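You operate a simulated robot arm through the tools that you are given. There is no shell and no other tool. Be economical: measure what you need, move in short steps, check, and stop when the job is done.

The job below is to be done with a simulated two-armed robot. You get a single attempt, and the scene is never put back.

JOB
Plug the tower in, start it, wait for READY, then shut it down.
Fine: the lower strip is off while you plug in, on for the test and off again at the end.

The check looks at the end state, three seconds after you hand in, the way a careful person would. Anything else that was tipped, shoved, dropped, spilled or broken makes it a failure.

ROBOT AND FRAMES
Two 7-joint arms with two-finger parallel grippers on one trunk, on a base that drives. Base frame: it is fixed to the floor where the robot stands at the start and does not move with it; the origin is under the middle of the robot, x ahead of it, y to its left, z up; the surface under the hand at the start is at about z = 900. Readings come in mm, degrees, newtons and seconds.
The left shoulder is at the start at [50, 158, 1158], the right one opposite. With the tool pointing down near the work surface each hand reaches from about 240 to 660 mm from the robot's upright axis, wherever it stands, measured 20 degrees to its own side. Places, roughly: blue end of the video lead [1250, 1000, 1000]; grey end of the network lead [1250, 1000, 1000]; lower strip switch [300, -1200, 900]; mains inlet of the tower [400, 500, 1300]; on key of the tower [400, 400, 1200]; orange test stick (6x2x2 cm) [1100, 900, 900]; supply switch [400, 500, 1300]. Payload 3.91 kg a hand.
The TCP of each hand is the grasp point between the finger pads, 30 mm short of the fingertips. In the tool frame z runs along the fingers and y along their closing line. The gripper opens to 110 mm. The fingers are 20 mm wide and 10 mm thick; the gripper's body (48 by 112 mm) begins 55 mm behind the TCP.
Orientation is that of the tool frame in the base frame, as a unit quaternion [w, x, y, z]. With the fingers straight down and closing along the base's y, the tool's x points along the base's -x, its y along +y and its z along -z.

CONTROLS
- The arms move only by the tool drive_tool. It takes "left_commands", "right_commands" or both (then of equal length, played together; a hand with none holds still); each is a list of rows, each a list of 7 numbers: the shift along the tool's x, y, z in mm, then the turn, a rotation vector about the tool's x, y, z in degrees, then the finger opening in mm, from 0 to 110. In form: [[dx, dy, dz, ax, ay, az, hand], ...]. A call has 1 to 10 rows; each row is the pose to reach, as a shift and turn from the pose commanded when the call began, along the tool's axes at that moment. Each row takes 0.2 s and may step no farther than 50 mm and 8.6 degrees from the row before; otherwise, or with a gripper value out of range, the whole call is refused. A pose out of reach is approached as far as the arm can. The call stops where the force on the tool passes 90 N (or 10 N more than at its start, if that is more) or the arm is blocked; 0.2 s more then pass. The fingers move at their own pace (about 153 mm/s each) and stop on an object; they squeeze with about 43 N. The grip force told is the motor's: it shows also when the fingers shut on nothing. Time passes only in rows, and 0.2 s behind the last, so rows that repeat a pose let the fingers close. It gives the time, the measured TCP pose, the force on the tool (base axes), the opening and the grip force at its end, in the units of the frame above (readings bear some noise), with the torque about the TCP (base axes, N m) and any sound that the robot's microphone picked up, and new pictures: "views" is both (left out), scene, wrist or none (wrist: the cameras of the hands that moved).
- Cameras (640 x 400 px; columns grow to the right, rows downward): "scene" is now at [117, 50.1, 1311.9]; the picture's right is [0.55, -0.84, 0.00], its down [-0.37, -0.24, -0.90] and it looks along [0.75, 0.49, -0.44] (base axes); focal length 274 px, centre (320, 200). "left" rides on the left gripper at [73, -17, -103] in its tool frame; the picture's right is [0.23, 0.97, 0.00], its down [-0.76, 0.18, -0.62] and it looks along [-0.61, 0.14, 0.78] (tool axes); focal length 222 px, centre (320, 200). "right" rides on the right gripper at [72, 17, -103] in its tool frame; the picture's right is [-0.23, 0.97, 0.00], its down [-0.76, -0.18, -0.62] and it looks along [-0.61, -0.14, 0.78] (tool axes); focal length 222 px, centre (320, 200). There is no depth. A picture from a camera that has moved, and an enlarged one, comes with that camera's place and axes in the base frame and with its lens.
- move_column(by): slides the trunk up (or, below 0, down) by that many mm; the arms and the scene camera ride with it, the base frame stays. It gives what a move gives, with no picture.
- drive_base(legs): drives the robot by 1 to 6 legs, each [ahead, turn to the left] in mm and degrees, along the robot's own axes; the way and the turn of a leg run together, so that a leg with both is an arc; at most 1500 mm and 180 degrees a leg. The arms and the cameras ride along, it lands a little off, and it stops where it bumps. It gives what a move gives, and a new picture of the scene camera.
- head_to(pan, tilt): turns the head with the scene camera to pan (to the left, within 80 degrees either way) and tilt (down, from -29 to 69), counted from straight ahead of the robot. It gives what a move gives, and a new picture of the scene camera.
- close_up(camera, box): a new picture of the part [left, top, right, bottom] of that camera's present view, enlarged. The clock stands still meanwhile.
- close_job(): hands the job in; it is judged then, once.

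Work in short steps. Places have to be worked out from the pictures, the camera data and where the tool is seen: move nearer, look again, correct. Check each grasp and each placing, and mend what went wrong. You have 120 turns and 260 pictures in all, those below and enlarged ones among them. Open the grippers and draw the arms clear of the work before you hand the job in, unless the task says otherwise; then end with one line.

The tools are called by a JSON object that holds its "op" and its "data". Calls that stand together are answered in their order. drive_tool: Moves the arms, as the interface text tells. Its arguments: {"type":"object","properties":{"left_commands":{"type":"array"},"right_commands":{"type":"array"},"views":{"type":"string","enum":["both","scene","wrist","none"]}},"required":[]} The other tools are called the same way: move_column (by) slides the trunk up or down; drive_base (legs) drives the base; head_to (pan, tilt) turns the head that bears the scene camera; close_up (camera, box) takes an enlarged picture of a part of a camera's view; close_job () hands the job in.

At the start:

```text
time: 0.0
left_eef_pos: [311.7, 463.6, 1000.0]
left_tool_rot: [-0.003, 0.0, 1.0, 0.001]
left_contact_force: [-0.7, -0.3, 0.6]
left_wrist_torque: [-0.01, -0.01, -0.02]
left_gripper_width: 110.3
left_finger_force: 0.0
right_eef_pos: [402.4, 17.7, 1000.1]
right_tool_rot: [0.0, 0.0, 1.0, 0.001]
right_contact_force: [0.9, -0.7, 0.1]
right_wrist_torque: [-0.01, -0.01, -0.01]
right_gripper_width: 110.2
right_finger_force: 0.0
trunk travel left (down, up): [-400.0, 82.0]
robot x, y, heading: [2.0, -1.7, -0.0]
head pan, tilt: [33.1, 25.9]
```

scene: 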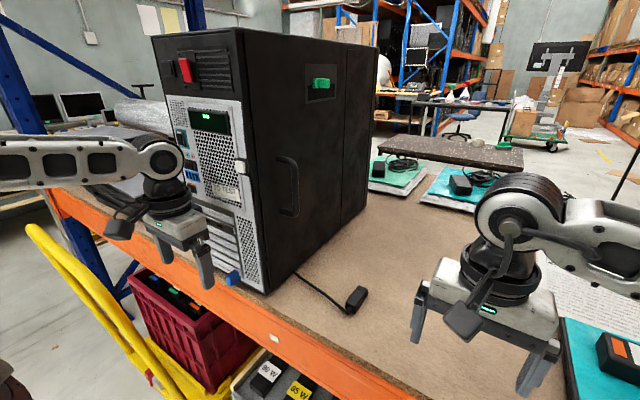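
right: 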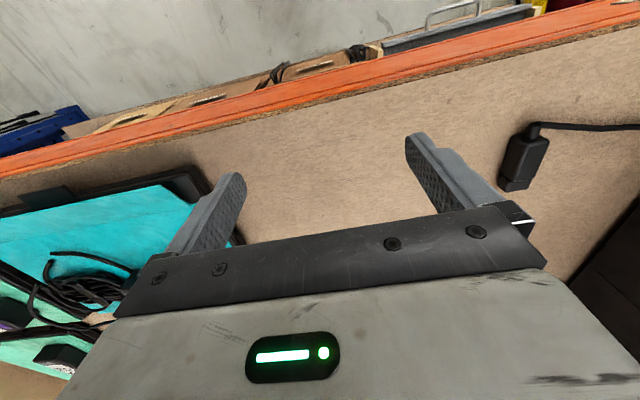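
left: 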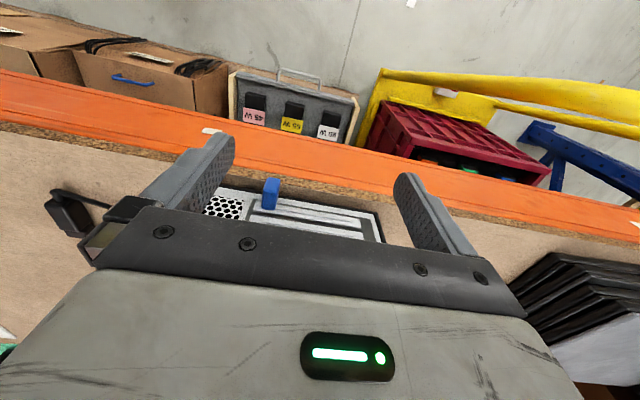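

The tower stands ahead-left with its rear panel facing me and a black lead lying on the bench. I'll enlarge the tower's rear panel and the plug area.

{"op": "close_up", "data": {"camera": "scene", "box": [140, 20, 300, 120]}}

{"op": "close_up", "data": {"camera": "scene", "box": [150, 90, 390, 320]}}

{"op": "head_to", "data": {"pan": -60, "tilt": 30}}

```text
4.00 times, centred on (220, 70) of scene
camera zoom: at [117.0, 50.1, 1311.9], right [0.55, -0.84, 0.0], down [-0.37, -0.24, -0.9], along [0.75, 0.49, -0.44], focal length 1094 px, centre (720, 720)
```

zoom: 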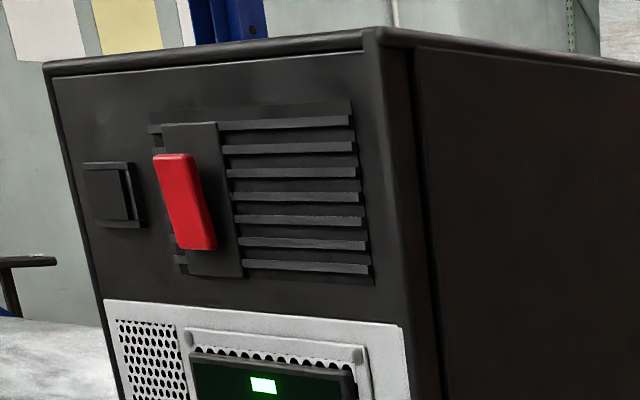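

```text
1.74 times, centred on (270, 205) of scene
camera zoom: at [117.0, 50.1, 1311.9], right [0.55, -0.84, 0.0], down [-0.37, -0.24, -0.9], along [0.75, 0.49, -0.44], focal length 476 px, centre (407, 191)
```

zoom: 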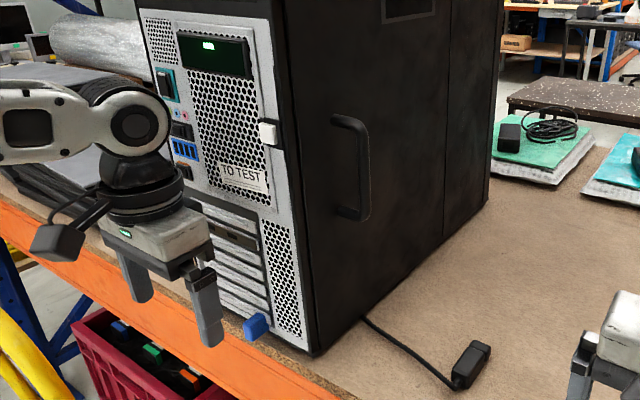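

```text
time: 1.7
left_eef_pos: [312.4, 464.7, 999.5]
left_tool_rot: [-0.001, 0.0, 1.0, 0.0]
left_contact_force: [-0.3, -0.1, -0.2]
left_wrist_torque: [0.0, 0.0, 0.0]
left_gripper_width: 109.9
left_finger_force: 0.1
right_eef_pos: [401.7, 18.5, 1000.4]
right_tool_rot: [0.0, 0.0, 1.0, 0.001]
right_contact_force: [0.8, 0.3, 0.1]
right_wrist_torque: [-0.03, 0.03, -0.04]
right_gripper_width: 109.9
right_finger_force: 0.0
trunk travel left (down, up): [-400.0, 82.0]
robot x, y, heading: [2.4, -1.2, 0.0]
head pan, tilt: [-60.0, 30.0]
camera scene: at [85.3, -78.3, 1305.5], right [-0.87, -0.5, 0.0], down [-0.25, 0.43, -0.87], along [0.43, -0.75, -0.5], focal length 274 px, centre (320, 200)
```

scene: 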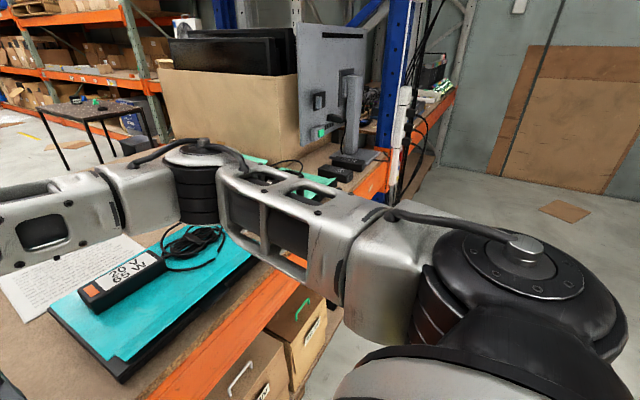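

The strips seem to be at the right bench end. I'll enlarge that area.

{"op": "close_up", "data": {"camera": "scene", "box": [270, 20, 470, 200]}}

{"op": "close_up", "data": {"camera": "scene", "box": [300, 120, 400, 200]}}

```text
2.22 times, centred on (370, 110) of scene
camera zoom: at [85.3, -78.3, 1305.5], right [-0.87, -0.5, 0.0], down [-0.25, 0.43, -0.87], along [0.43, -0.75, -0.5], focal length 608 px, centre (209, 400)
```

zoom: 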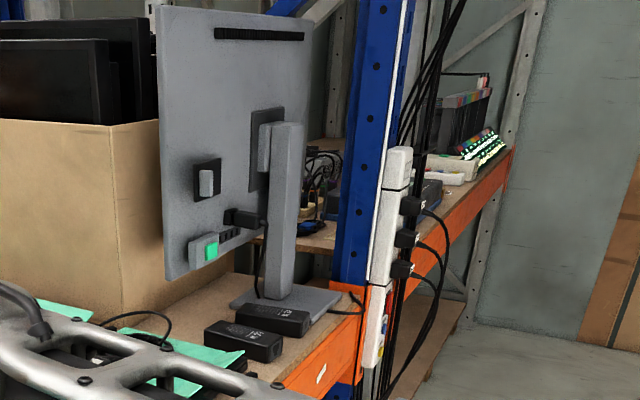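

```text
5.00 times, centred on (350, 160) of scene
camera zoom: at [85.3, -78.3, 1305.5], right [-0.87, -0.5, 0.0], down [-0.25, 0.43, -0.87], along [0.43, -0.75, -0.5], focal length 1368 px, centre (170, 400)
```

zoom: 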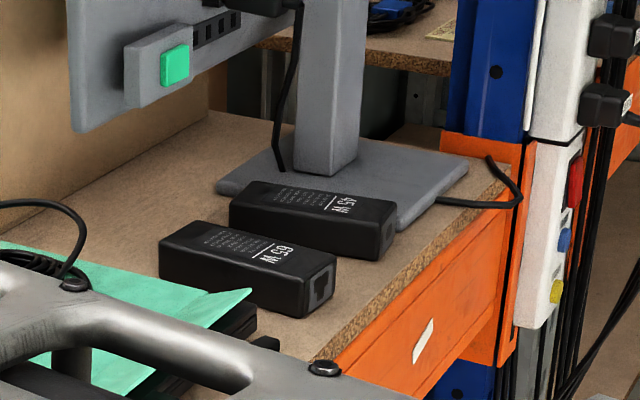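

{"op": "close_up", "data": {"camera": "scene", "box": [378, 140, 398, 184]}}

{"op": "head_to", "data": {"pan": -80, "tilt": 45}}

```text
9.09 times, centred on (388, 162) of scene
camera zoom: at [85.3, -78.3, 1305.5], right [-0.87, -0.5, 0.0], down [-0.25, 0.43, -0.87], along [0.43, -0.75, -0.5], focal length 2487 px, centre (-298, 546)
```

zoom: 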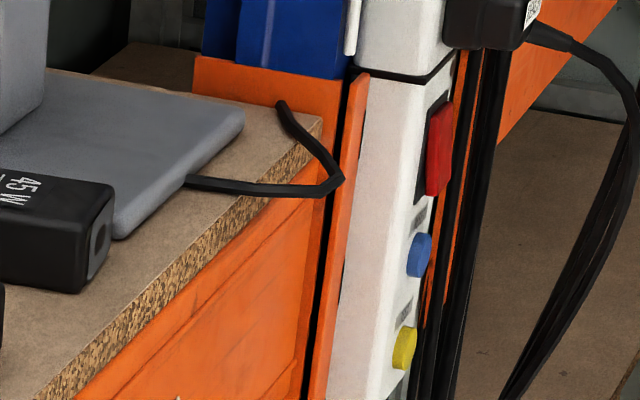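

```text
time: 2.5
left_eef_pos: [312.4, 462.6, 999.2]
left_tool_rot: [-0.001, 0.0, 1.0, 0.0]
left_contact_force: [0.3, -1.6, 0.7]
left_wrist_torque: [0.0, 0.0, 0.03]
left_gripper_width: 110.0
left_finger_force: 0.1
right_eef_pos: [402.8, 19.3, 1000.5]
right_tool_rot: [0.0, 0.001, 1.0, 0.0]
right_contact_force: [-0.3, -0.3, -0.1]
right_wrist_torque: [0.04, 0.02, -0.01]
right_gripper_width: 110.0
right_finger_force: 0.1
trunk travel left (down, up): [-400.0, 82.0]
robot x, y, heading: [0.0, 1.4, 0.1]
head pan, tilt: [-80.0, 45.0]
camera scene: at [54.2, -80.1, 1282.9], right [-0.98, -0.17, 0.0], down [-0.12, 0.7, -0.71], along [0.12, -0.7, -0.71], focal length 274 px, centre (320, 200)
```

scene: 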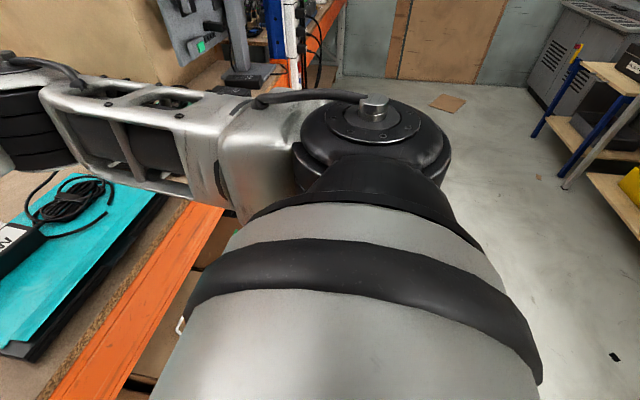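

The lower strip hangs on the post with its switch facing -x; the floor there is free. I'll back off, turn right, drive along the bench and turn to face it.

{"op": "drive_base", "data": {"legs": [[-450, 0], [0, -90], [1150, 0], [0, 90]]}}

{"op": "head_to", "data": {"pan": 0, "tilt": 25}}

```text
time: 18.1
left_eef_pos: [-128.7, -672.7, 1000.7]
left_tool_rot: [-0.001, 0.022, 1.0, -0.001]
left_contact_force: [0.4, 0.7, -0.1]
left_wrist_torque: [0.04, -0.01, 0.01]
left_gripper_width: 110.0
left_finger_force: 0.1
right_eef_pos: [-56.0, -1122.4, 999.2]
right_tool_rot: [0.0, 0.02, 1.0, 0.0]
right_contact_force: [-0.8, -0.6, -0.7]
right_wrist_torque: [0.01, 0.02, -0.02]
right_gripper_width: 110.2
right_finger_force: 0.0
trunk travel left (down, up): [-400.0, 82.0]
robot x, y, heading: [-460.8, -1120.4, -2.3]
head pan, tilt: [-80.0, 45.0]
camera scene: at [-408.1, -1207.0, 1282.8], right [-0.99, -0.13, 0.0], down [-0.09, 0.7, -0.71], along [0.09, -0.7, -0.71], focal length 274 px, centre (320, 200)
```

scene: 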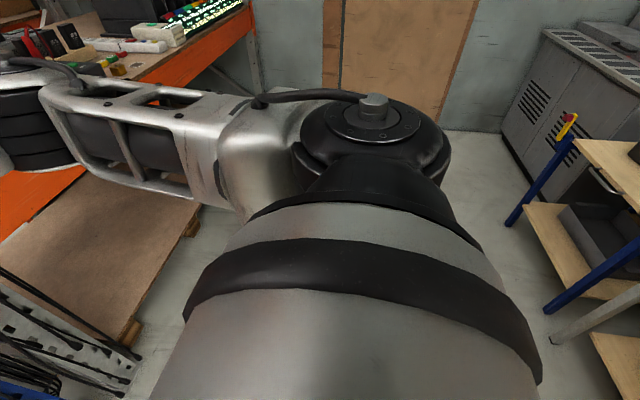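

```text
time: 19.7
left_eef_pos: [-128.5, -674.2, 1000.1]
left_tool_rot: [-0.001, 0.021, 1.0, -0.001]
left_contact_force: [0.5, 0.4, 0.4]
left_wrist_torque: [0.0, 0.0, -0.02]
left_gripper_width: 109.8
left_finger_force: 0.0
right_eef_pos: [-55.5, -1122.5, 1000.4]
right_tool_rot: [0.001, 0.02, 1.0, 0.0]
right_contact_force: [0.9, 0.6, -0.1]
right_wrist_torque: [-0.01, 0.01, 0.0]
right_gripper_width: 110.0
right_finger_force: 0.0
trunk travel left (down, up): [-400.0, 82.0]
robot x, y, heading: [-453.5, -1125.3, -2.2]
head pan, tilt: [0.0, 25.0]
camera scene: at [-326.8, -1130.3, 1313.4], right [-0.04, -1.0, 0.0], down [-0.42, 0.02, -0.91], along [0.91, -0.04, -0.42], focal length 274 px, centre (320, 200)
```

scene: 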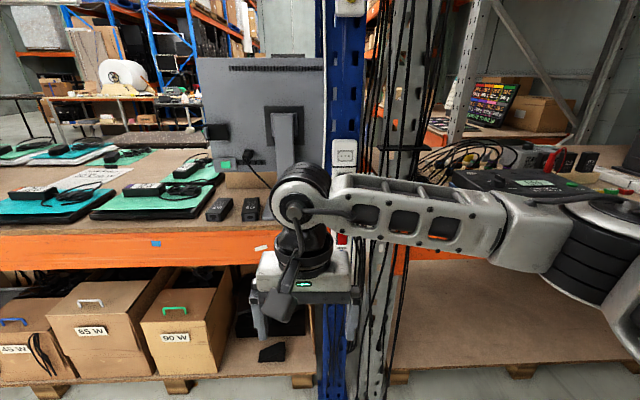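

The right hand hides the lower strip. I'll turn the right hand to point ahead (+x) while closing the fingers and keeping it well short of the post.

{"op": "drive_tool", "data": {"right_commands": [[-10, 0, -10, 0, -8.5, 0, 60], [-20, 0, -20, 0, -17, 0, 30], [-30, 0, -30, 0, -25.5, 0, 0], [-40, 0, -40, 0, -34, 0, 0], [-50, 0, -50, 0, -42.5, 0, 0], [-60, 0, -60, 0, -51, 0, 0], [-70, 0, -70, 0, -59.5, 0, 0], [-80, 0, -80, 0, -68, 0, 0], [-90, 0, -90, 0, -76.5, 0, 0], [-100, 0, -100, 0, -85, 0, 0]], "views": "both"}}

```text
time: 21.9
left_eef_pos: [-127.8, -674.1, 998.6]
left_tool_rot: [-0.001, 0.021, 1.0, -0.002]
left_contact_force: [0.3, 0.1, -0.2]
left_wrist_torque: [-0.01, 0.0, -0.01]
left_gripper_width: 110.2
left_finger_force: 0.1
right_eef_pos: [44.4, -1127.4, 1099.8]
right_tool_rot: [0.677, 0.014, 0.736, -0.013]
right_contact_force: [0.3, -0.2, 0.5]
right_wrist_torque: [0.01, 0.03, -0.01]
right_gripper_width: 0.1
right_finger_force: 37.3
trunk travel left (down, up): [-400.0, 82.0]
robot x, y, heading: [-456.0, -1123.7, -2.2]
head pan, tilt: [0.0, 25.0]
camera scene: at [-326.8, -1130.1, 1313.4], right [-0.04, -1.0, 0.0], down [-0.42, 0.02, -0.91], along [0.91, -0.04, -0.42], focal length 274 px, centre (320, 200)
camera right: at [-64.1, -1105.0, 1037.7], right [0.06, 0.97, 0.23], down [-0.56, -0.16, 0.81], along [0.82, -0.17, 0.54], focal length 222 px, centre (320, 200)
```

scene: 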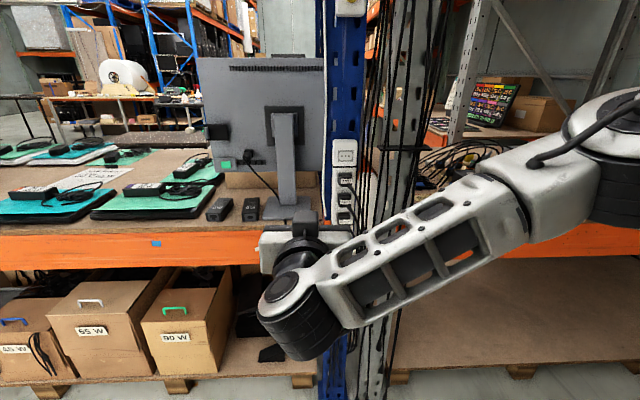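
right: 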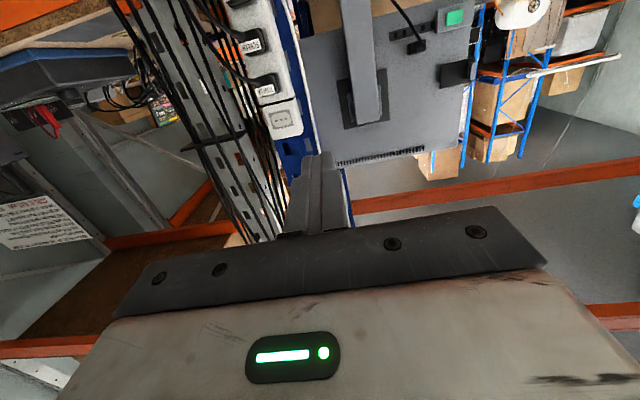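

Now lower the hand to about the switch height and shift right to look at the lower strip with the wrist camera.

{"op": "drive_tool", "data": {"right_commands": [[45, -20, 0, 0, -2, 0, 0], [90, -40, 0, 0, -4.5, 0, 0], [135, -60, 0, 0, -4.8, 0, 0], [180, -75, 0, 0, -4.8, 0, 0], [220, -85, -10, 0, -4.8, 0, 0], [220, -85, -10, 0, -4.8, 0, 0]], "views": "both"}}

{"op": "close_up", "data": {"camera": "right", "box": [200, 0, 360, 130]}}

```text
time: 23.3
left_eef_pos: [-128.1, -674.2, 999.7]
left_tool_rot: [-0.001, 0.021, 1.0, -0.002]
left_contact_force: [-0.1, 0.1, 0.3]
left_wrist_torque: [0.0, 0.0, -0.01]
left_gripper_width: 109.8
left_finger_force: 0.0
right_eef_pos: [1.1, -1158.8, 936.5]
right_tool_rot: [0.704, 0.016, 0.71, -0.016]
right_contact_force: [-0.8, 0.1, 0.6]
right_wrist_torque: [0.01, 0.05, -0.02]
right_gripper_width: 0.0
right_finger_force: 37.2
right hand out of reach, approached as far as the arm can: row 3, 4, 5, 6
trunk travel left (down, up): [-400.0, 82.0]
robot x, y, heading: [-456.6, -1125.3, -2.0]
head pan, tilt: [0.0, 25.0]
camera scene: at [-326.8, -1130.2, 1313.4], right [-0.04, -1.0, 0.0], down [-0.42, 0.02, -0.91], along [0.91, -0.04, -0.42], focal length 274 px, centre (320, 200)
camera right: at [-101.6, -1134.7, 866.7], right [0.05, 0.97, 0.23], down [-0.63, -0.15, 0.77], along [0.78, -0.18, 0.6], focal length 222 px, centre (320, 200)
```

scene: 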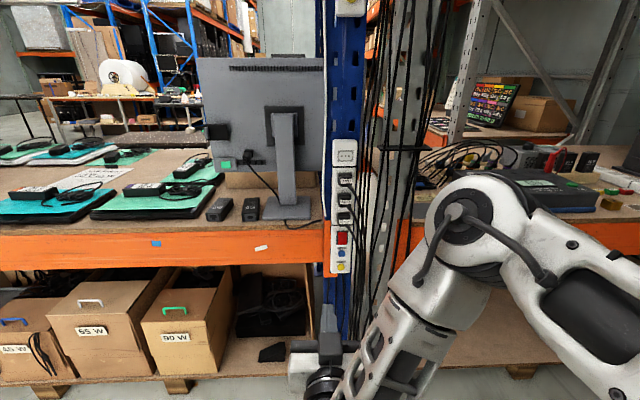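
right: 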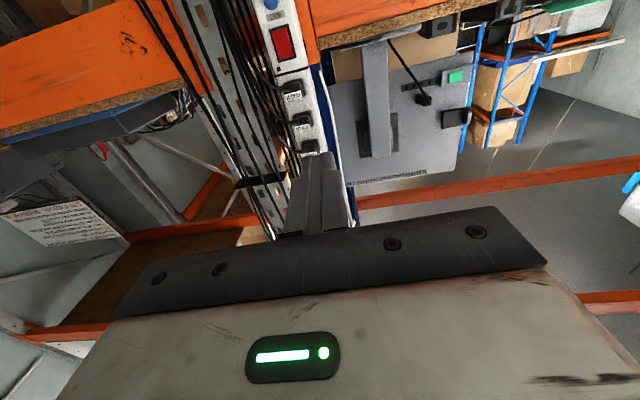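

```text
3.08 times, centred on (280, 65) of right
camera zoom: at [-101.6, -1134.7, 866.7], right [0.05, 0.97, 0.23], down [-0.63, -0.15, 0.77], along [0.78, -0.18, 0.6], focal length 684 px, centre (443, 615)
```

zoom: 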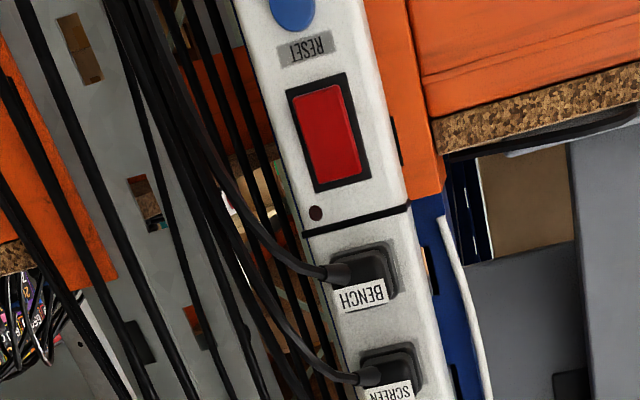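

{"op": "close_up", "data": {"camera": "scene", "box": [310, 215, 374, 280]}}

{"op": "close_up", "data": {"camera": "scene", "box": [300, 130, 390, 220]}}

{"op": "head_to", "data": {"pan": -8, "tilt": -10}}

```text
6.15 times, centred on (342, 248) of scene
camera zoom: at [-326.8, -1130.2, 1313.4], right [-0.04, -1.0, 0.0], down [-0.42, 0.02, -0.91], along [0.91, -0.04, -0.42], focal length 1684 px, centre (185, -92)
```

zoom: 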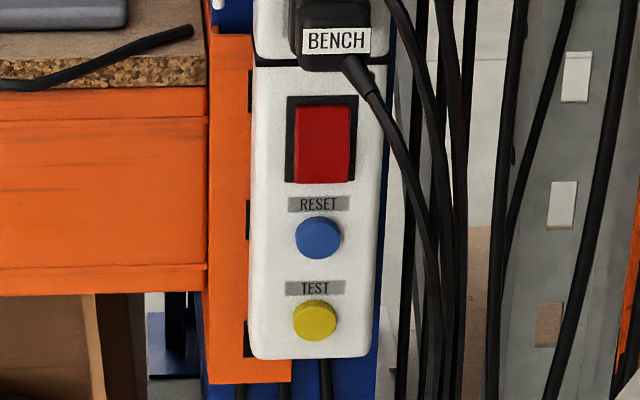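

```text
4.44 times, centred on (345, 175) of scene
camera zoom: at [-326.8, -1130.2, 1313.4], right [-0.04, -1.0, 0.0], down [-0.42, 0.02, -0.91], along [0.91, -0.04, -0.42], focal length 1216 px, centre (209, 311)
```

zoom: 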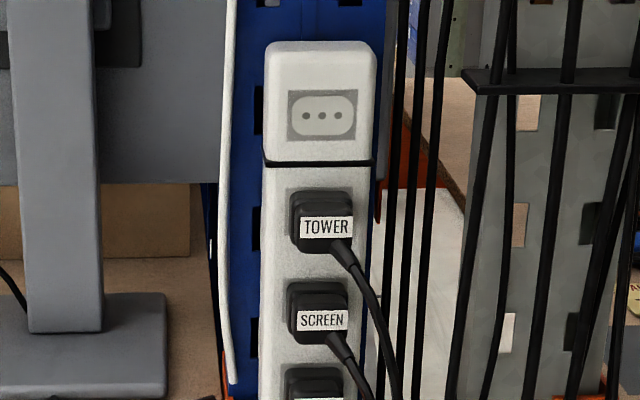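

```text
time: 24.3
left_eef_pos: [-127.8, -674.8, 999.9]
left_tool_rot: [-0.001, 0.021, 1.0, -0.001]
left_contact_force: [0.0, 0.1, 0.4]
left_wrist_torque: [-0.02, 0.01, -0.02]
left_gripper_width: 110.0
left_finger_force: 0.1
right_eef_pos: [2.1, -1156.8, 937.0]
right_tool_rot: [0.704, 0.016, 0.71, -0.016]
right_contact_force: [0.3, 0.5, -1.0]
right_wrist_torque: [0.02, -0.03, -0.02]
right_gripper_width: 0.0
right_finger_force: 37.6
trunk travel left (down, up): [-400.0, 82.0]
robot x, y, heading: [-456.7, -1129.0, -2.4]
head pan, tilt: [-8.0, -10.0]
camera scene: at [-335.9, -1141.6, 1369.0], right [-0.18, -0.98, 0.0], down [0.17, -0.03, -0.98], along [0.97, -0.18, 0.17], focal length 274 px, centre (320, 200)
```

scene: 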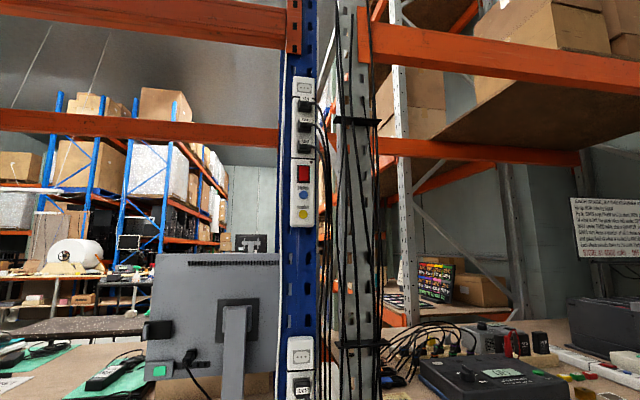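

There's an upper strip too. I'll enlarge its rocker to compare with the lower one and learn the rocker's rest shape.

{"op": "close_up", "data": {"camera": "scene", "box": [280, 150, 330, 230]}}

{"op": "close_up", "data": {"camera": "scene", "box": [280, 70, 330, 150]}}

{"op": "close_up", "data": {"camera": "right", "box": [255, 10, 305, 80]}}

```text
5.00 times, centred on (305, 190) of scene
camera zoom: at [-335.9, -1141.6, 1369.0], right [-0.18, -0.98, 0.0], down [0.17, -0.03, -0.98], along [0.97, -0.18, 0.17], focal length 1368 px, centre (395, 250)
```

zoom: 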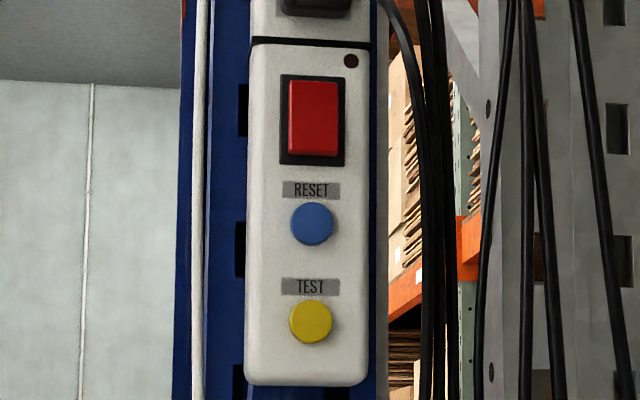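

```text
5.00 times, centred on (305, 110) of scene
camera zoom: at [-335.9, -1141.6, 1369.0], right [-0.18, -0.98, 0.0], down [0.17, -0.03, -0.98], along [0.97, -0.18, 0.17], focal length 1368 px, centre (395, 650)
```

zoom: 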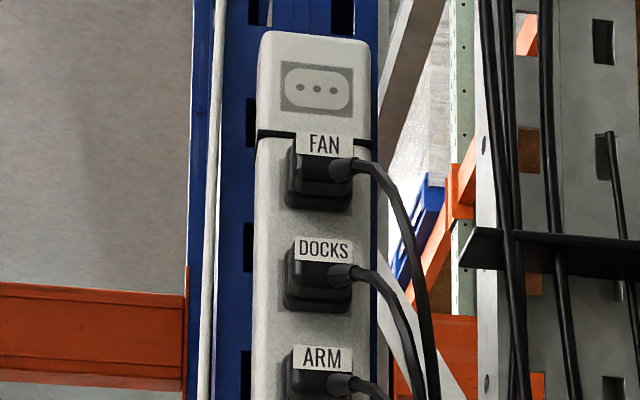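

```text
5.71 times, centred on (280, 45) of right
camera zoom: at [-101.5, -1134.8, 867.0], right [0.05, 0.97, 0.23], down [-0.63, -0.15, 0.77], along [0.78, -0.18, 0.6], focal length 1269 px, centre (549, 1086)
```

zoom: 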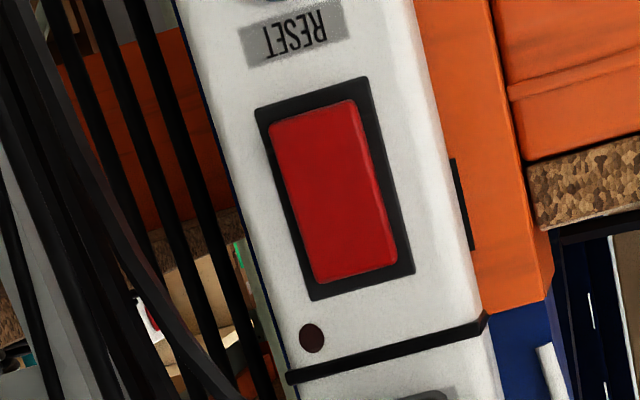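

Both strips' lamps look dark (off); the lower rocker triangulates to about (358, -1225, 873). I'll drive closer and test the rocker once to be sure of its state and how it reacts before anything is plugged.

{"op": "drive_base", "data": {"legs": [[230, 0]]}}

{"op": "move_column", "data": {"by": -100}}

{"op": "head_to", "data": {"pan": -8, "tilt": 30}}

```text
time: 26.0
left_eef_pos: [105.8, -685.1, 999.1]
left_tool_rot: [-0.002, 0.022, 1.0, -0.001]
left_contact_force: [0.2, 0.3, 0.0]
left_wrist_torque: [-0.01, -0.03, 0.01]
left_gripper_width: 109.9
left_finger_force: 0.1
right_eef_pos: [234.0, -1168.9, 936.3]
right_tool_rot: [0.704, 0.018, 0.709, -0.017]
right_contact_force: [-0.2, 0.1, 0.3]
right_wrist_torque: [0.0, 0.04, -0.01]
right_gripper_width: 0.1
right_finger_force: 37.8
trunk travel left (down, up): [-400.0, 82.0]
robot x, y, heading: [-227.6, -1132.9, -2.4]
head pan, tilt: [-8.0, -10.0]
camera scene: at [-103.6, -1151.7, 1369.0], right [-0.18, -0.98, 0.0], down [0.17, -0.03, -0.98], along [0.97, -0.18, 0.17], focal length 274 px, centre (320, 200)
```

scene: 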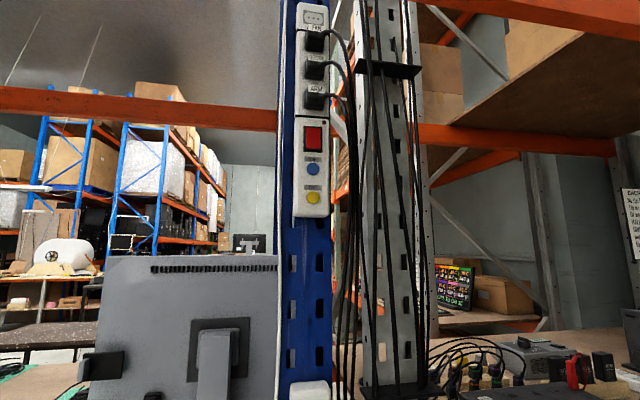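

```text
time: 27.4
left_eef_pos: [104.3, -684.4, 899.6]
left_tool_rot: [-0.002, 0.021, 1.0, 0.0]
left_contact_force: [-0.3, 0.5, 0.6]
left_wrist_torque: [0.01, 0.03, 0.0]
left_gripper_width: 109.8
left_finger_force: 0.0
right_eef_pos: [232.9, -1167.9, 837.7]
right_tool_rot: [0.705, 0.017, 0.709, -0.016]
right_contact_force: [-0.4, 0.8, 0.1]
right_wrist_torque: [-0.01, 0.03, 0.0]
right_gripper_width: 0.1
right_finger_force: 38.0
trunk travel left (down, up): [-300.0, 182.0]
robot x, y, heading: [-226.5, -1134.1, -2.3]
head pan, tilt: [-8.0, -10.0]
```

```text
time: 28.4
left_eef_pos: [105.3, -684.8, 900.2]
left_tool_rot: [-0.001, 0.021, 1.0, -0.001]
left_contact_force: [0.0, 0.5, 0.8]
left_wrist_torque: [0.02, 0.01, -0.03]
left_gripper_width: 110.1
left_finger_force: 0.1
right_eef_pos: [232.3, -1168.5, 836.8]
right_tool_rot: [0.704, 0.018, 0.709, -0.017]
right_contact_force: [0.7, 0.9, 0.8]
right_wrist_torque: [-0.01, -0.02, -0.01]
right_gripper_width: 0.0
right_finger_force: 38.0
trunk travel left (down, up): [-300.0, 182.0]
robot x, y, heading: [-227.6, -1132.7, -2.6]
head pan, tilt: [-8.0, 30.0]
camera scene: at [-98.1, -1152.8, 1205.5], right [-0.18, -0.98, 0.0], down [-0.49, 0.09, -0.87], along [0.85, -0.16, -0.5], focal length 274 px, centre (320, 200)
```

scene: 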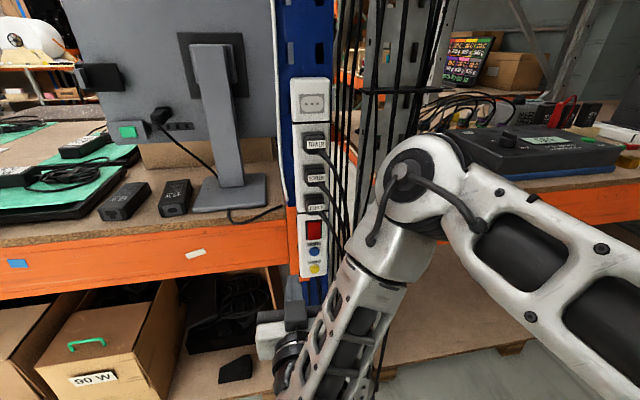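

{"op": "close_up", "data": {"camera": "scene", "box": [290, 200, 340, 280]}}

{"op": "close_up", "data": {"camera": "right", "box": [180, 0, 380, 240]}}

```text
5.00 times, centred on (315, 240) of scene
camera zoom: at [-98.1, -1152.8, 1205.5], right [-0.18, -0.98, 0.0], down [-0.49, 0.09, -0.87], along [0.85, -0.16, -0.5], focal length 1368 px, centre (345, 0)
```

zoom: 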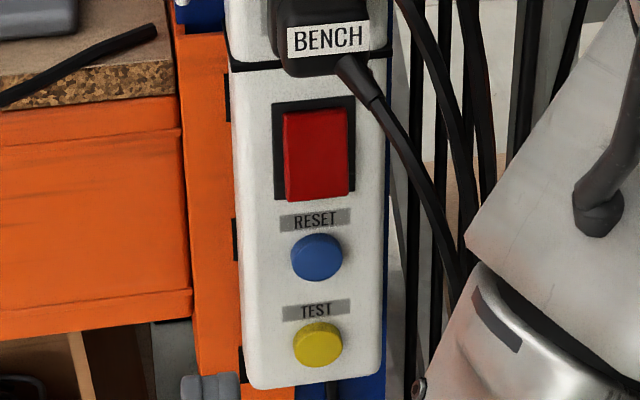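

```text
1.67 times, centred on (280, 120) of right
camera zoom: at [130.2, -1145.5, 766.9], right [0.05, 0.97, 0.23], down [-0.63, -0.15, 0.77], along [0.78, -0.18, 0.6], focal length 370 px, centre (387, 333)
```

zoom: 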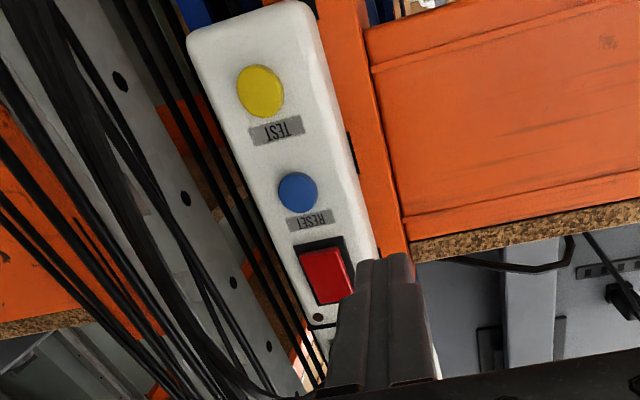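

Rocker at about (348, -1225, 874). I'll bring the closed fingertips about 25 mm in front of it and look.

{"op": "drive_tool", "data": {"right_commands": [[-20, -20, 10, 0, 0, 0, 0], [-37, -40, 20, 0, 0, 0, 0], [-37, -54, 40, 0, 0, 0, 0], [-37, -54, 60, 0, 0, 0, 0], [-37, -54, 60, 0, 0, 0, 0]], "views": "both"}}

{"op": "close_up", "data": {"camera": "scene", "box": [270, 190, 370, 290]}}

{"op": "close_up", "data": {"camera": "right", "box": [220, 40, 420, 240]}}

```text
time: 29.6
left_eef_pos: [104.4, -685.4, 900.0]
left_tool_rot: [-0.002, 0.021, 1.0, -0.001]
left_contact_force: [-0.1, -0.2, 0.6]
left_wrist_torque: [-0.02, 0.01, 0.0]
left_gripper_width: 110.2
left_finger_force: 0.1
right_eef_pos: [284.3, -1197.5, 893.0]
right_tool_rot: [0.704, 0.02, 0.71, -0.02]
right_contact_force: [0.3, 0.9, -1.1]
right_wrist_torque: [0.01, 0.02, 0.04]
right_gripper_width: 0.0
right_finger_force: 37.7
right hand out of reach, approached as far as the arm can: row 2, 3, 4, 5
trunk travel left (down, up): [-300.0, 182.0]
robot x, y, heading: [-226.8, -1135.0, -2.7]
head pan, tilt: [-8.0, 30.0]
camera scene: at [-98.1, -1152.8, 1205.5], right [-0.18, -0.98, 0.0], down [-0.49, 0.09, -0.87], along [0.85, -0.16, -0.5], focal length 274 px, centre (320, 200)
camera right: at [181.9, -1174.4, 822.9], right [0.05, 0.97, 0.23], down [-0.62, -0.15, 0.77], along [0.78, -0.18, 0.6], focal length 222 px, centre (320, 200)
```

scene: 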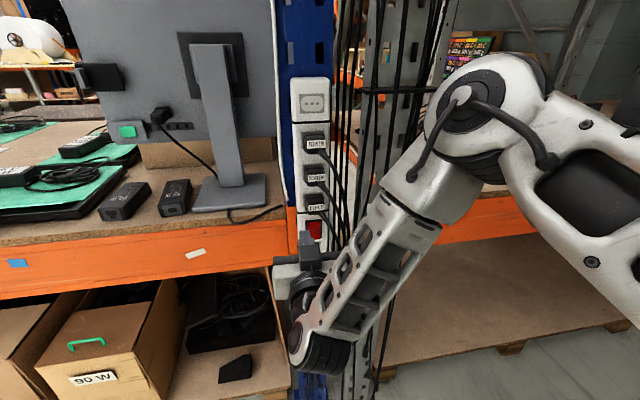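
right: 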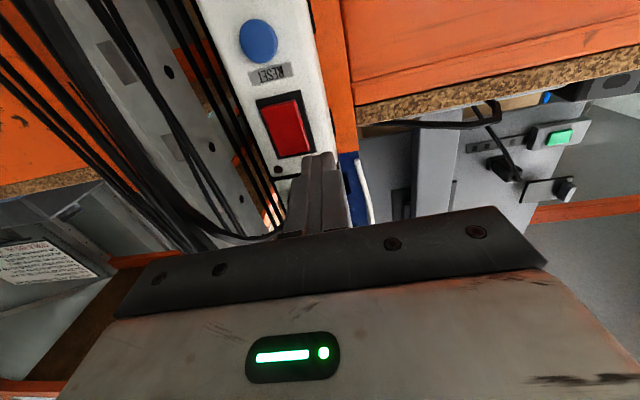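

```text
4.00 times, centred on (320, 240) of scene
camera zoom: at [-98.1, -1152.8, 1205.5], right [-0.18, -0.98, 0.0], down [-0.49, 0.09, -0.87], along [0.85, -0.16, -0.5], focal length 1094 px, centre (320, 40)
```

zoom: 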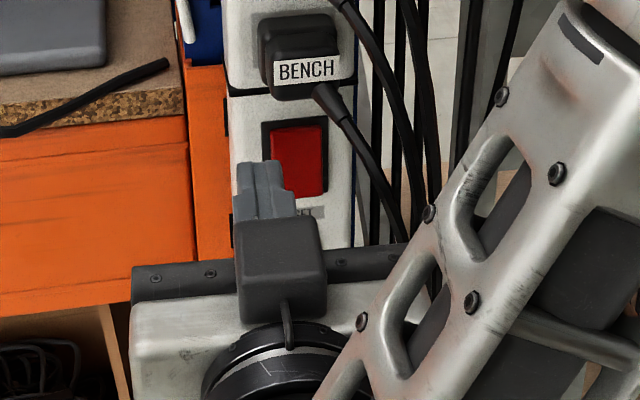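

```text
2.00 times, centred on (320, 140) of right
camera zoom: at [181.9, -1174.4, 822.9], right [0.05, 0.97, 0.23], down [-0.62, -0.15, 0.77], along [0.78, -0.18, 0.6], focal length 444 px, centre (320, 320)
```

zoom: 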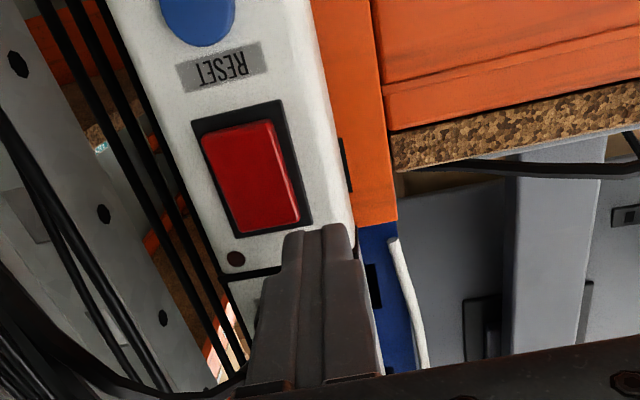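

The arm is cramped here. I'll back off 110 mm and turn slightly left so the switch lies more to the right arm's own side.

{"op": "drive_base", "data": {"legs": [[-110, 0], [0, 13]]}}

```text
time: 31.6
left_eef_pos: [-117.8, -616.1, 900.8]
left_tool_rot: [-0.001, -0.094, 0.996, 0.0]
left_contact_force: [1.1, -0.1, -1.0]
left_wrist_torque: [-0.01, 0.0, 0.02]
left_gripper_width: 110.1
left_finger_force: 0.0
right_eef_pos: [175.1, -1073.1, 892.2]
right_tool_rot: [0.701, -0.065, 0.707, 0.064]
right_contact_force: [-0.4, -0.1, -0.4]
right_wrist_torque: [-0.02, -0.01, 0.0]
right_gripper_width: 0.1
right_finger_force: 37.6
trunk travel left (down, up): [-300.0, 182.0]
robot x, y, heading: [-335.3, -1128.7, 11.0]
head pan, tilt: [-8.0, 30.0]
camera scene: at [-207.4, -1117.7, 1205.5], right [0.05, -1.0, 0.0], down [-0.5, -0.03, -0.87], along [0.86, 0.04, -0.5], focal length 274 px, centre (320, 200)
```

scene: 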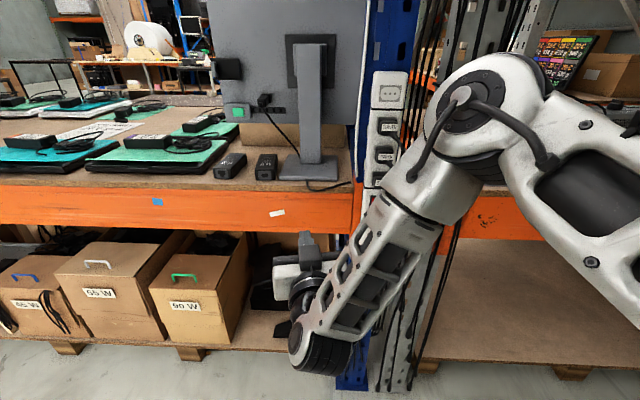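

{"op": "drive_tool", "data": {"right_commands": [[5, -43, 0, 3, 0, 0, 0], [10, -86, 10, 6, 0, 0, 0], [14, -128, 30, 9, 0, 0, 0], [18, -170, 50, 10.5, 0, 0, 0], [18, -170, 80, 10.5, 0, 0, 0], [18, -170, 80, 10.5, 0, 0, 0]], "views": "both"}}

{"op": "close_up", "data": {"camera": "right", "box": [220, 40, 420, 240]}}

```text
time: 33.0
left_eef_pos: [-118.7, -615.9, 899.1]
left_tool_rot: [-0.001, -0.095, 0.995, -0.001]
left_contact_force: [0.3, -1.4, 0.1]
left_wrist_torque: [0.0, -0.02, -0.01]
left_gripper_width: 109.9
left_finger_force: 0.0
right_eef_pos: [247.6, -1145.6, 919.3]
right_tool_rot: [0.702, 0.002, 0.712, -0.003]
right_contact_force: [0.2, 0.0, 0.0]
right_wrist_torque: [0.03, 0.03, 0.01]
right_gripper_width: 0.0
right_finger_force: 37.9
right hand out of reach, approached as far as the arm can: row 1, 2, 3, 4, 5, 6
trunk travel left (down, up): [-300.0, 182.0]
robot x, y, heading: [-335.3, -1131.6, 10.9]
head pan, tilt: [-8.0, 30.0]
camera scene: at [-207.2, -1117.9, 1205.4], right [0.05, -1.0, 0.0], down [-0.5, -0.02, -0.87], along [0.86, 0.04, -0.5], focal length 274 px, centre (320, 200)
camera right: at [143.9, -1126.8, 849.8], right [0.01, 0.97, 0.23], down [-0.61, -0.17, 0.77], along [0.79, -0.15, 0.6], focal length 222 px, centre (320, 200)
```

scene: 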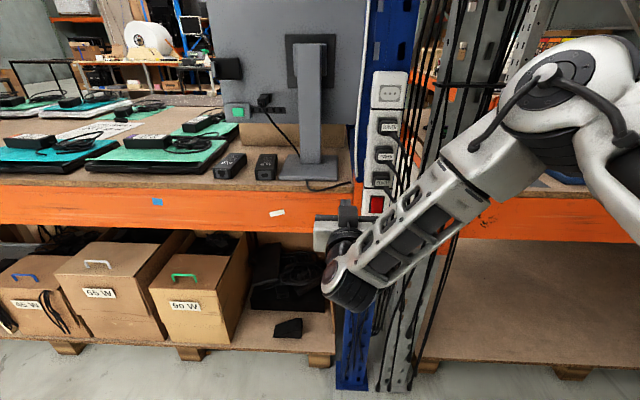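
right: 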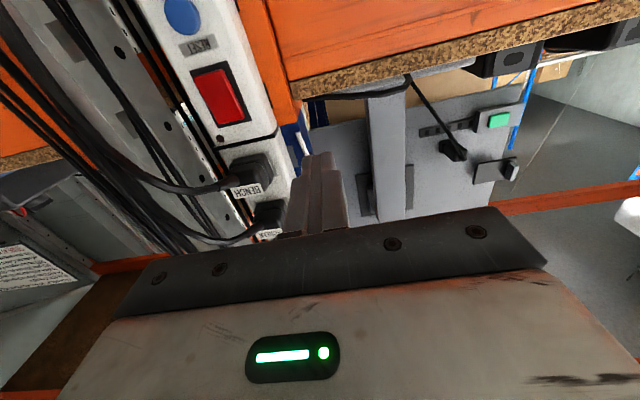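

```text
2.00 times, centred on (320, 140) of right
camera zoom: at [143.9, -1126.8, 849.8], right [0.01, 0.97, 0.23], down [-0.61, -0.17, 0.77], along [0.79, -0.15, 0.6], focal length 444 px, centre (320, 320)
```

zoom: 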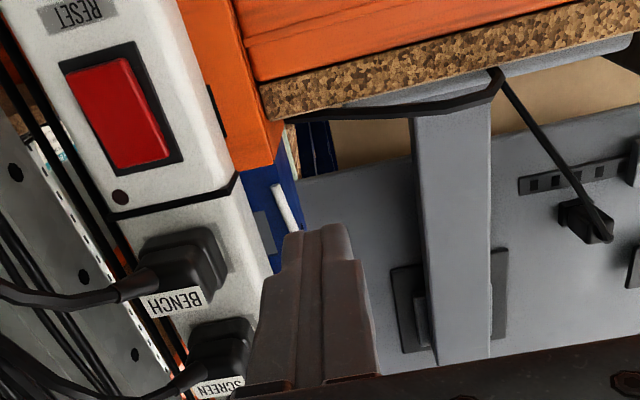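

The height relative to the shoulder seems the limit. I'll lower the trunk 170 mm so the hand comes level, then move up/aside.

{"op": "move_column", "data": {"by": -170}}

{"op": "drive_tool", "data": {"right_commands": [[-30, -25, 0, 0, 0, 0, 0], [-60, -50, 0, 0, 0, 0, 0], [-90, -75, 10, 0, 0, 0, 0], [-125, -80, 30, 0, 0, 0, 0], [-125, -80, 42, 0, 0, 0, 0], [-125, -80, 42, 0, 0, 0, 0]], "views": "both"}}

```text
time: 35.0
left_eef_pos: [-118.2, -616.3, 729.3]
left_tool_rot: [-0.001, -0.094, 0.996, -0.001]
left_contact_force: [0.9, -0.1, 0.2]
left_wrist_torque: [-0.02, 0.01, -0.01]
left_gripper_width: 109.7
left_finger_force: 0.1
right_eef_pos: [248.8, -1146.2, 750.2]
right_tool_rot: [0.702, 0.002, 0.712, -0.004]
right_contact_force: [-0.6, 0.2, 0.5]
right_wrist_torque: [0.01, 0.02, -0.03]
right_gripper_width: 0.4
right_finger_force: 38.0
trunk travel left (down, up): [-130.0, 352.0]
robot x, y, heading: [-336.2, -1130.3, 10.9]
head pan, tilt: [-8.0, 30.0]
```

```text
time: 36.4
left_eef_pos: [-117.2, -615.3, 728.7]
left_tool_rot: [-0.002, -0.094, 0.996, 0.0]
left_contact_force: [0.0, 0.1, 0.7]
left_wrist_torque: [0.0, 0.01, 0.0]
left_gripper_width: 110.2
left_finger_force: 0.0
right_eef_pos: [291.1, -1220.5, 877.9]
right_tool_rot: [0.7, 0.003, 0.714, -0.004]
right_contact_force: [0.1, 0.0, -0.9]
right_wrist_torque: [-0.02, 0.04, 0.03]
right_gripper_width: 0.0
right_finger_force: 37.8
right hand out of reach, approached as far as the arm can: row 1, 2, 3, 4, 5, 6
trunk travel left (down, up): [-130.0, 352.0]
robot x, y, heading: [-338.1, -1131.2, 10.9]
head pan, tilt: [-8.0, 30.0]
camera scene: at [-207.3, -1117.8, 1035.4], right [0.05, -1.0, 0.0], down [-0.5, -0.03, -0.87], along [0.86, 0.04, -0.5], focal length 274 px, centre (320, 200)
camera right: at [186.3, -1200.9, 809.3], right [0.02, 0.97, 0.23], down [-0.61, -0.17, 0.77], along [0.79, -0.15, 0.59], focal length 222 px, centre (320, 200)
```

scene: 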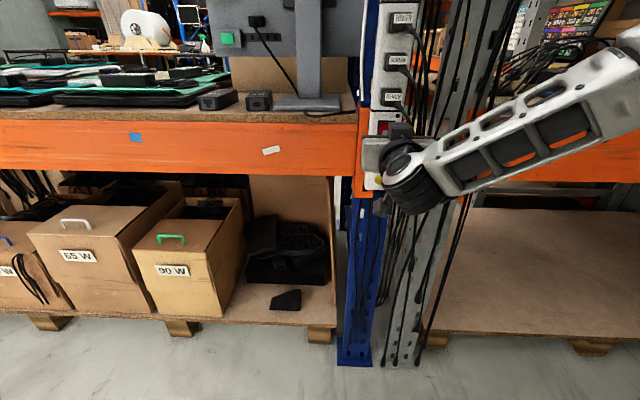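
right: 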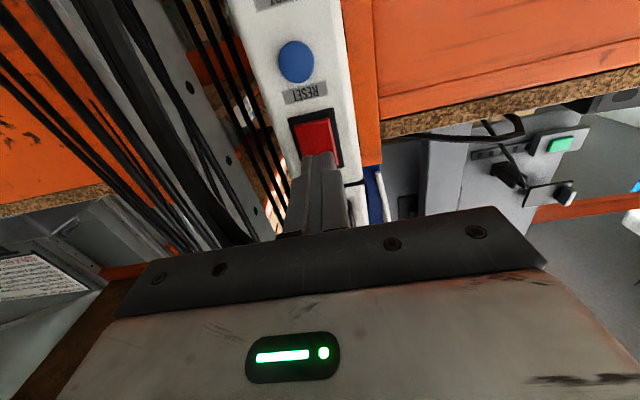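

Fingertips stand about 25-35 mm before the rocker. I'll advance slowly.

{"op": "drive_tool", "data": {"right_commands": [[0, 0, 8, 0, 0, 0, 0], [0, 0, 16, 0, 0, 0, 0], [0, 0, 22, 0, 0, 0, 0], [0, 0, 26, 0, 0, 0, 0]], "views": "wrist"}}

{"op": "close_up", "data": {"camera": "right", "box": [250, 80, 370, 200]}}

```text
time: 37.4
left_eef_pos: [-122.2, -615.6, 731.6]
left_tool_rot: [0.001, -0.094, 0.996, -0.001]
left_contact_force: [0.5, 0.8, -0.5]
left_wrist_torque: [0.01, -0.04, 0.02]
left_gripper_width: 110.0
left_finger_force: 0.0
right_eef_pos: [308.8, -1218.6, 877.6]
right_tool_rot: [0.698, 0.003, 0.716, -0.004]
right_contact_force: [-67.3, -12.8, -4.0]
right_wrist_torque: [0.2, 0.38, -0.19]
right_gripper_width: 0.0
right_finger_force: 37.8
trunk travel left (down, up): [-130.0, 352.0]
robot x, y, heading: [-338.9, -1130.8, 10.7]
head pan, tilt: [-8.0, 30.0]
camera right: at [204.1, -1199.6, 810.1], right [0.02, 0.97, 0.23], down [-0.61, -0.17, 0.78], along [0.8, -0.15, 0.59], focal length 222 px, centre (320, 200)
```

right: 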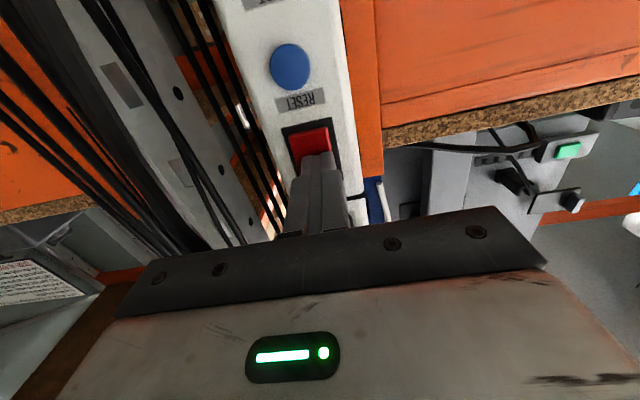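

```text
3.33 times, centred on (310, 140) of right
camera zoom: at [204.1, -1199.6, 810.1], right [0.02, 0.97, 0.23], down [-0.61, -0.17, 0.78], along [0.8, -0.15, 0.59], focal length 740 px, centre (353, 400)
```

zoom: 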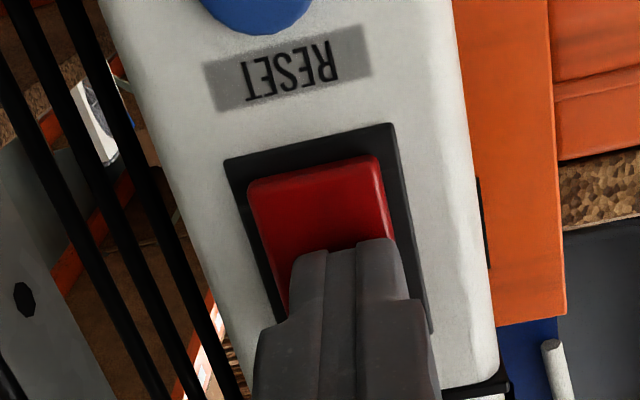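

The upper half takes 67 N with no click, so it's already down on that side. I'll back off, and press the lower half.

{"op": "drive_tool", "data": {"right_commands": [[0, 0, -15, 0, 0, 0, 0], [12, 0, -25, 0, 0, 0, 0], [24, 0, -25, 0, 0, 0, 0], [24, 0, -25, 0, 0, 0, 0]], "views": "wrist"}}

{"op": "close_up", "data": {"camera": "right", "box": [240, 60, 380, 200]}}

```text
time: 38.4
left_eef_pos: [-118.5, -616.1, 730.0]
left_tool_rot: [-0.002, -0.094, 0.996, -0.001]
left_contact_force: [0.2, -0.2, -0.3]
left_wrist_torque: [-0.03, -0.01, -0.02]
left_gripper_width: 110.2
left_finger_force: 0.1
right_eef_pos: [289.3, -1209.0, 863.8]
right_tool_rot: [0.701, 0.004, 0.713, -0.005]
right_contact_force: [0.4, -1.1, 0.4]
right_wrist_torque: [-0.01, -0.02, 0.02]
right_gripper_width: 0.0
right_finger_force: 37.8
right hand out of reach, approached as far as the arm can: row 2, 3, 4
trunk travel left (down, up): [-130.0, 352.0]
robot x, y, heading: [-336.0, -1127.2, 10.8]
head pan, tilt: [-8.0, 30.0]
camera right: at [185.5, -1189.7, 794.4], right [0.02, 0.97, 0.23], down [-0.61, -0.17, 0.77], along [0.79, -0.15, 0.59], focal length 222 px, centre (320, 200)
```

right: 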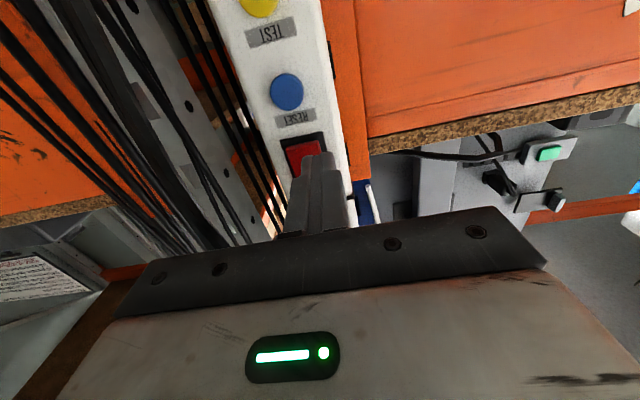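

```text
2.86 times, centred on (310, 130) of right
camera zoom: at [185.5, -1189.7, 794.4], right [0.02, 0.97, 0.23], down [-0.61, -0.17, 0.77], along [0.79, -0.15, 0.59], focal length 635 px, centre (349, 400)
```

zoom: 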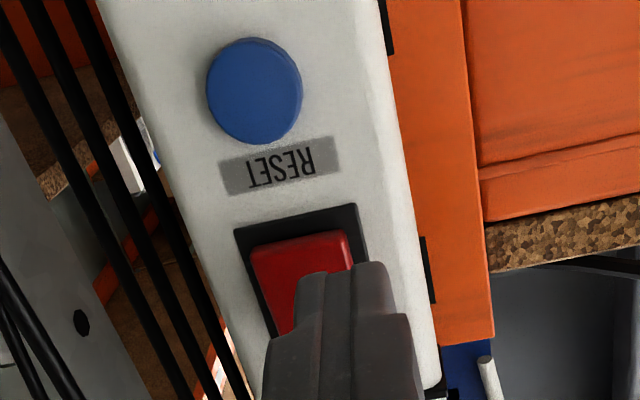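

{"op": "move_column", "data": {"by": -40}}

{"op": "drive_tool", "data": {"right_commands": [[-15, -7, 0, 0, 0, 0, 0], [-30, -14, 0, 0, 0, 0, 0], [-30, -14, 0, 0, 0, 0, 0]], "views": "wrist"}}

{"op": "close_up", "data": {"camera": "right", "box": [240, 60, 380, 200]}}

```text
time: 39.2
left_eef_pos: [-118.3, -615.5, 689.0]
left_tool_rot: [-0.001, -0.094, 0.996, -0.001]
left_contact_force: [-0.2, 0.0, -0.7]
left_wrist_torque: [0.01, -0.02, -0.05]
left_gripper_width: 109.8
left_finger_force: 0.1
right_eef_pos: [289.1, -1209.8, 822.7]
right_tool_rot: [0.701, 0.004, 0.714, -0.005]
right_contact_force: [0.0, -0.3, -0.5]
right_wrist_torque: [0.0, 0.0, 0.0]
right_gripper_width: 0.1
right_finger_force: 37.3
trunk travel left (down, up): [-90.0, 392.0]
robot x, y, heading: [-335.9, -1128.3, 11.1]
head pan, tilt: [-8.0, 30.0]
```

```text
time: 40.0
left_eef_pos: [-116.8, -616.2, 689.3]
left_tool_rot: [-0.002, -0.094, 0.996, -0.001]
left_contact_force: [0.5, -0.1, -0.2]
left_wrist_torque: [0.04, 0.01, 0.03]
left_gripper_width: 109.9
left_finger_force: 0.1
right_eef_pos: [290.3, -1224.4, 854.0]
right_tool_rot: [0.701, 0.005, 0.714, -0.006]
right_contact_force: [-0.3, 0.4, 0.4]
right_wrist_torque: [-0.02, 0.01, 0.04]
right_gripper_width: 0.4
right_finger_force: 37.7
trunk travel left (down, up): [-90.0, 392.0]
robot x, y, heading: [-336.3, -1129.9, 10.8]
head pan, tilt: [-8.0, 30.0]
camera right: at [185.7, -1203.8, 784.5], right [0.02, 0.97, 0.23], down [-0.61, -0.17, 0.77], along [0.79, -0.15, 0.59], focal length 222 px, centre (320, 200)
```

right: 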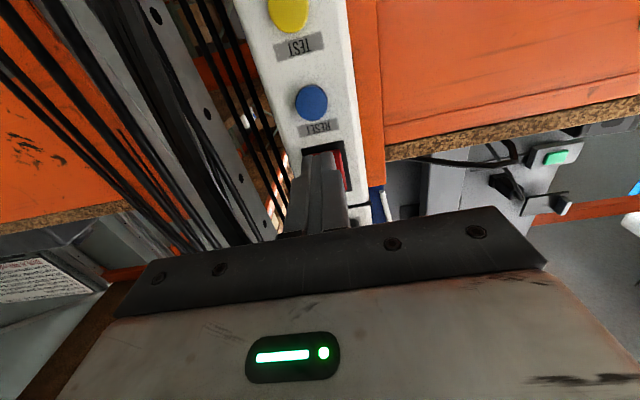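

```text
2.86 times, centred on (310, 130) of right
camera zoom: at [185.7, -1203.8, 784.5], right [0.02, 0.97, 0.23], down [-0.61, -0.17, 0.77], along [0.79, -0.15, 0.59], focal length 635 px, centre (349, 400)
```

zoom: 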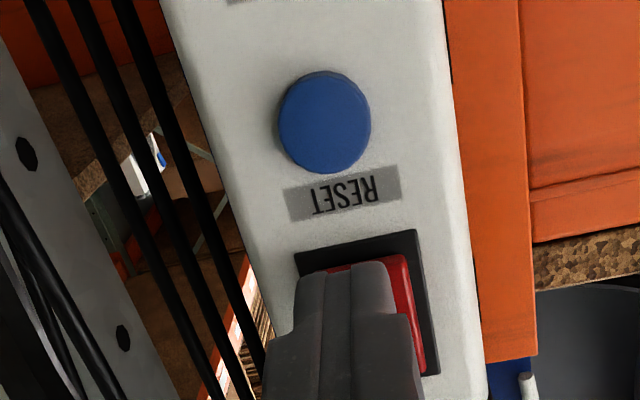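

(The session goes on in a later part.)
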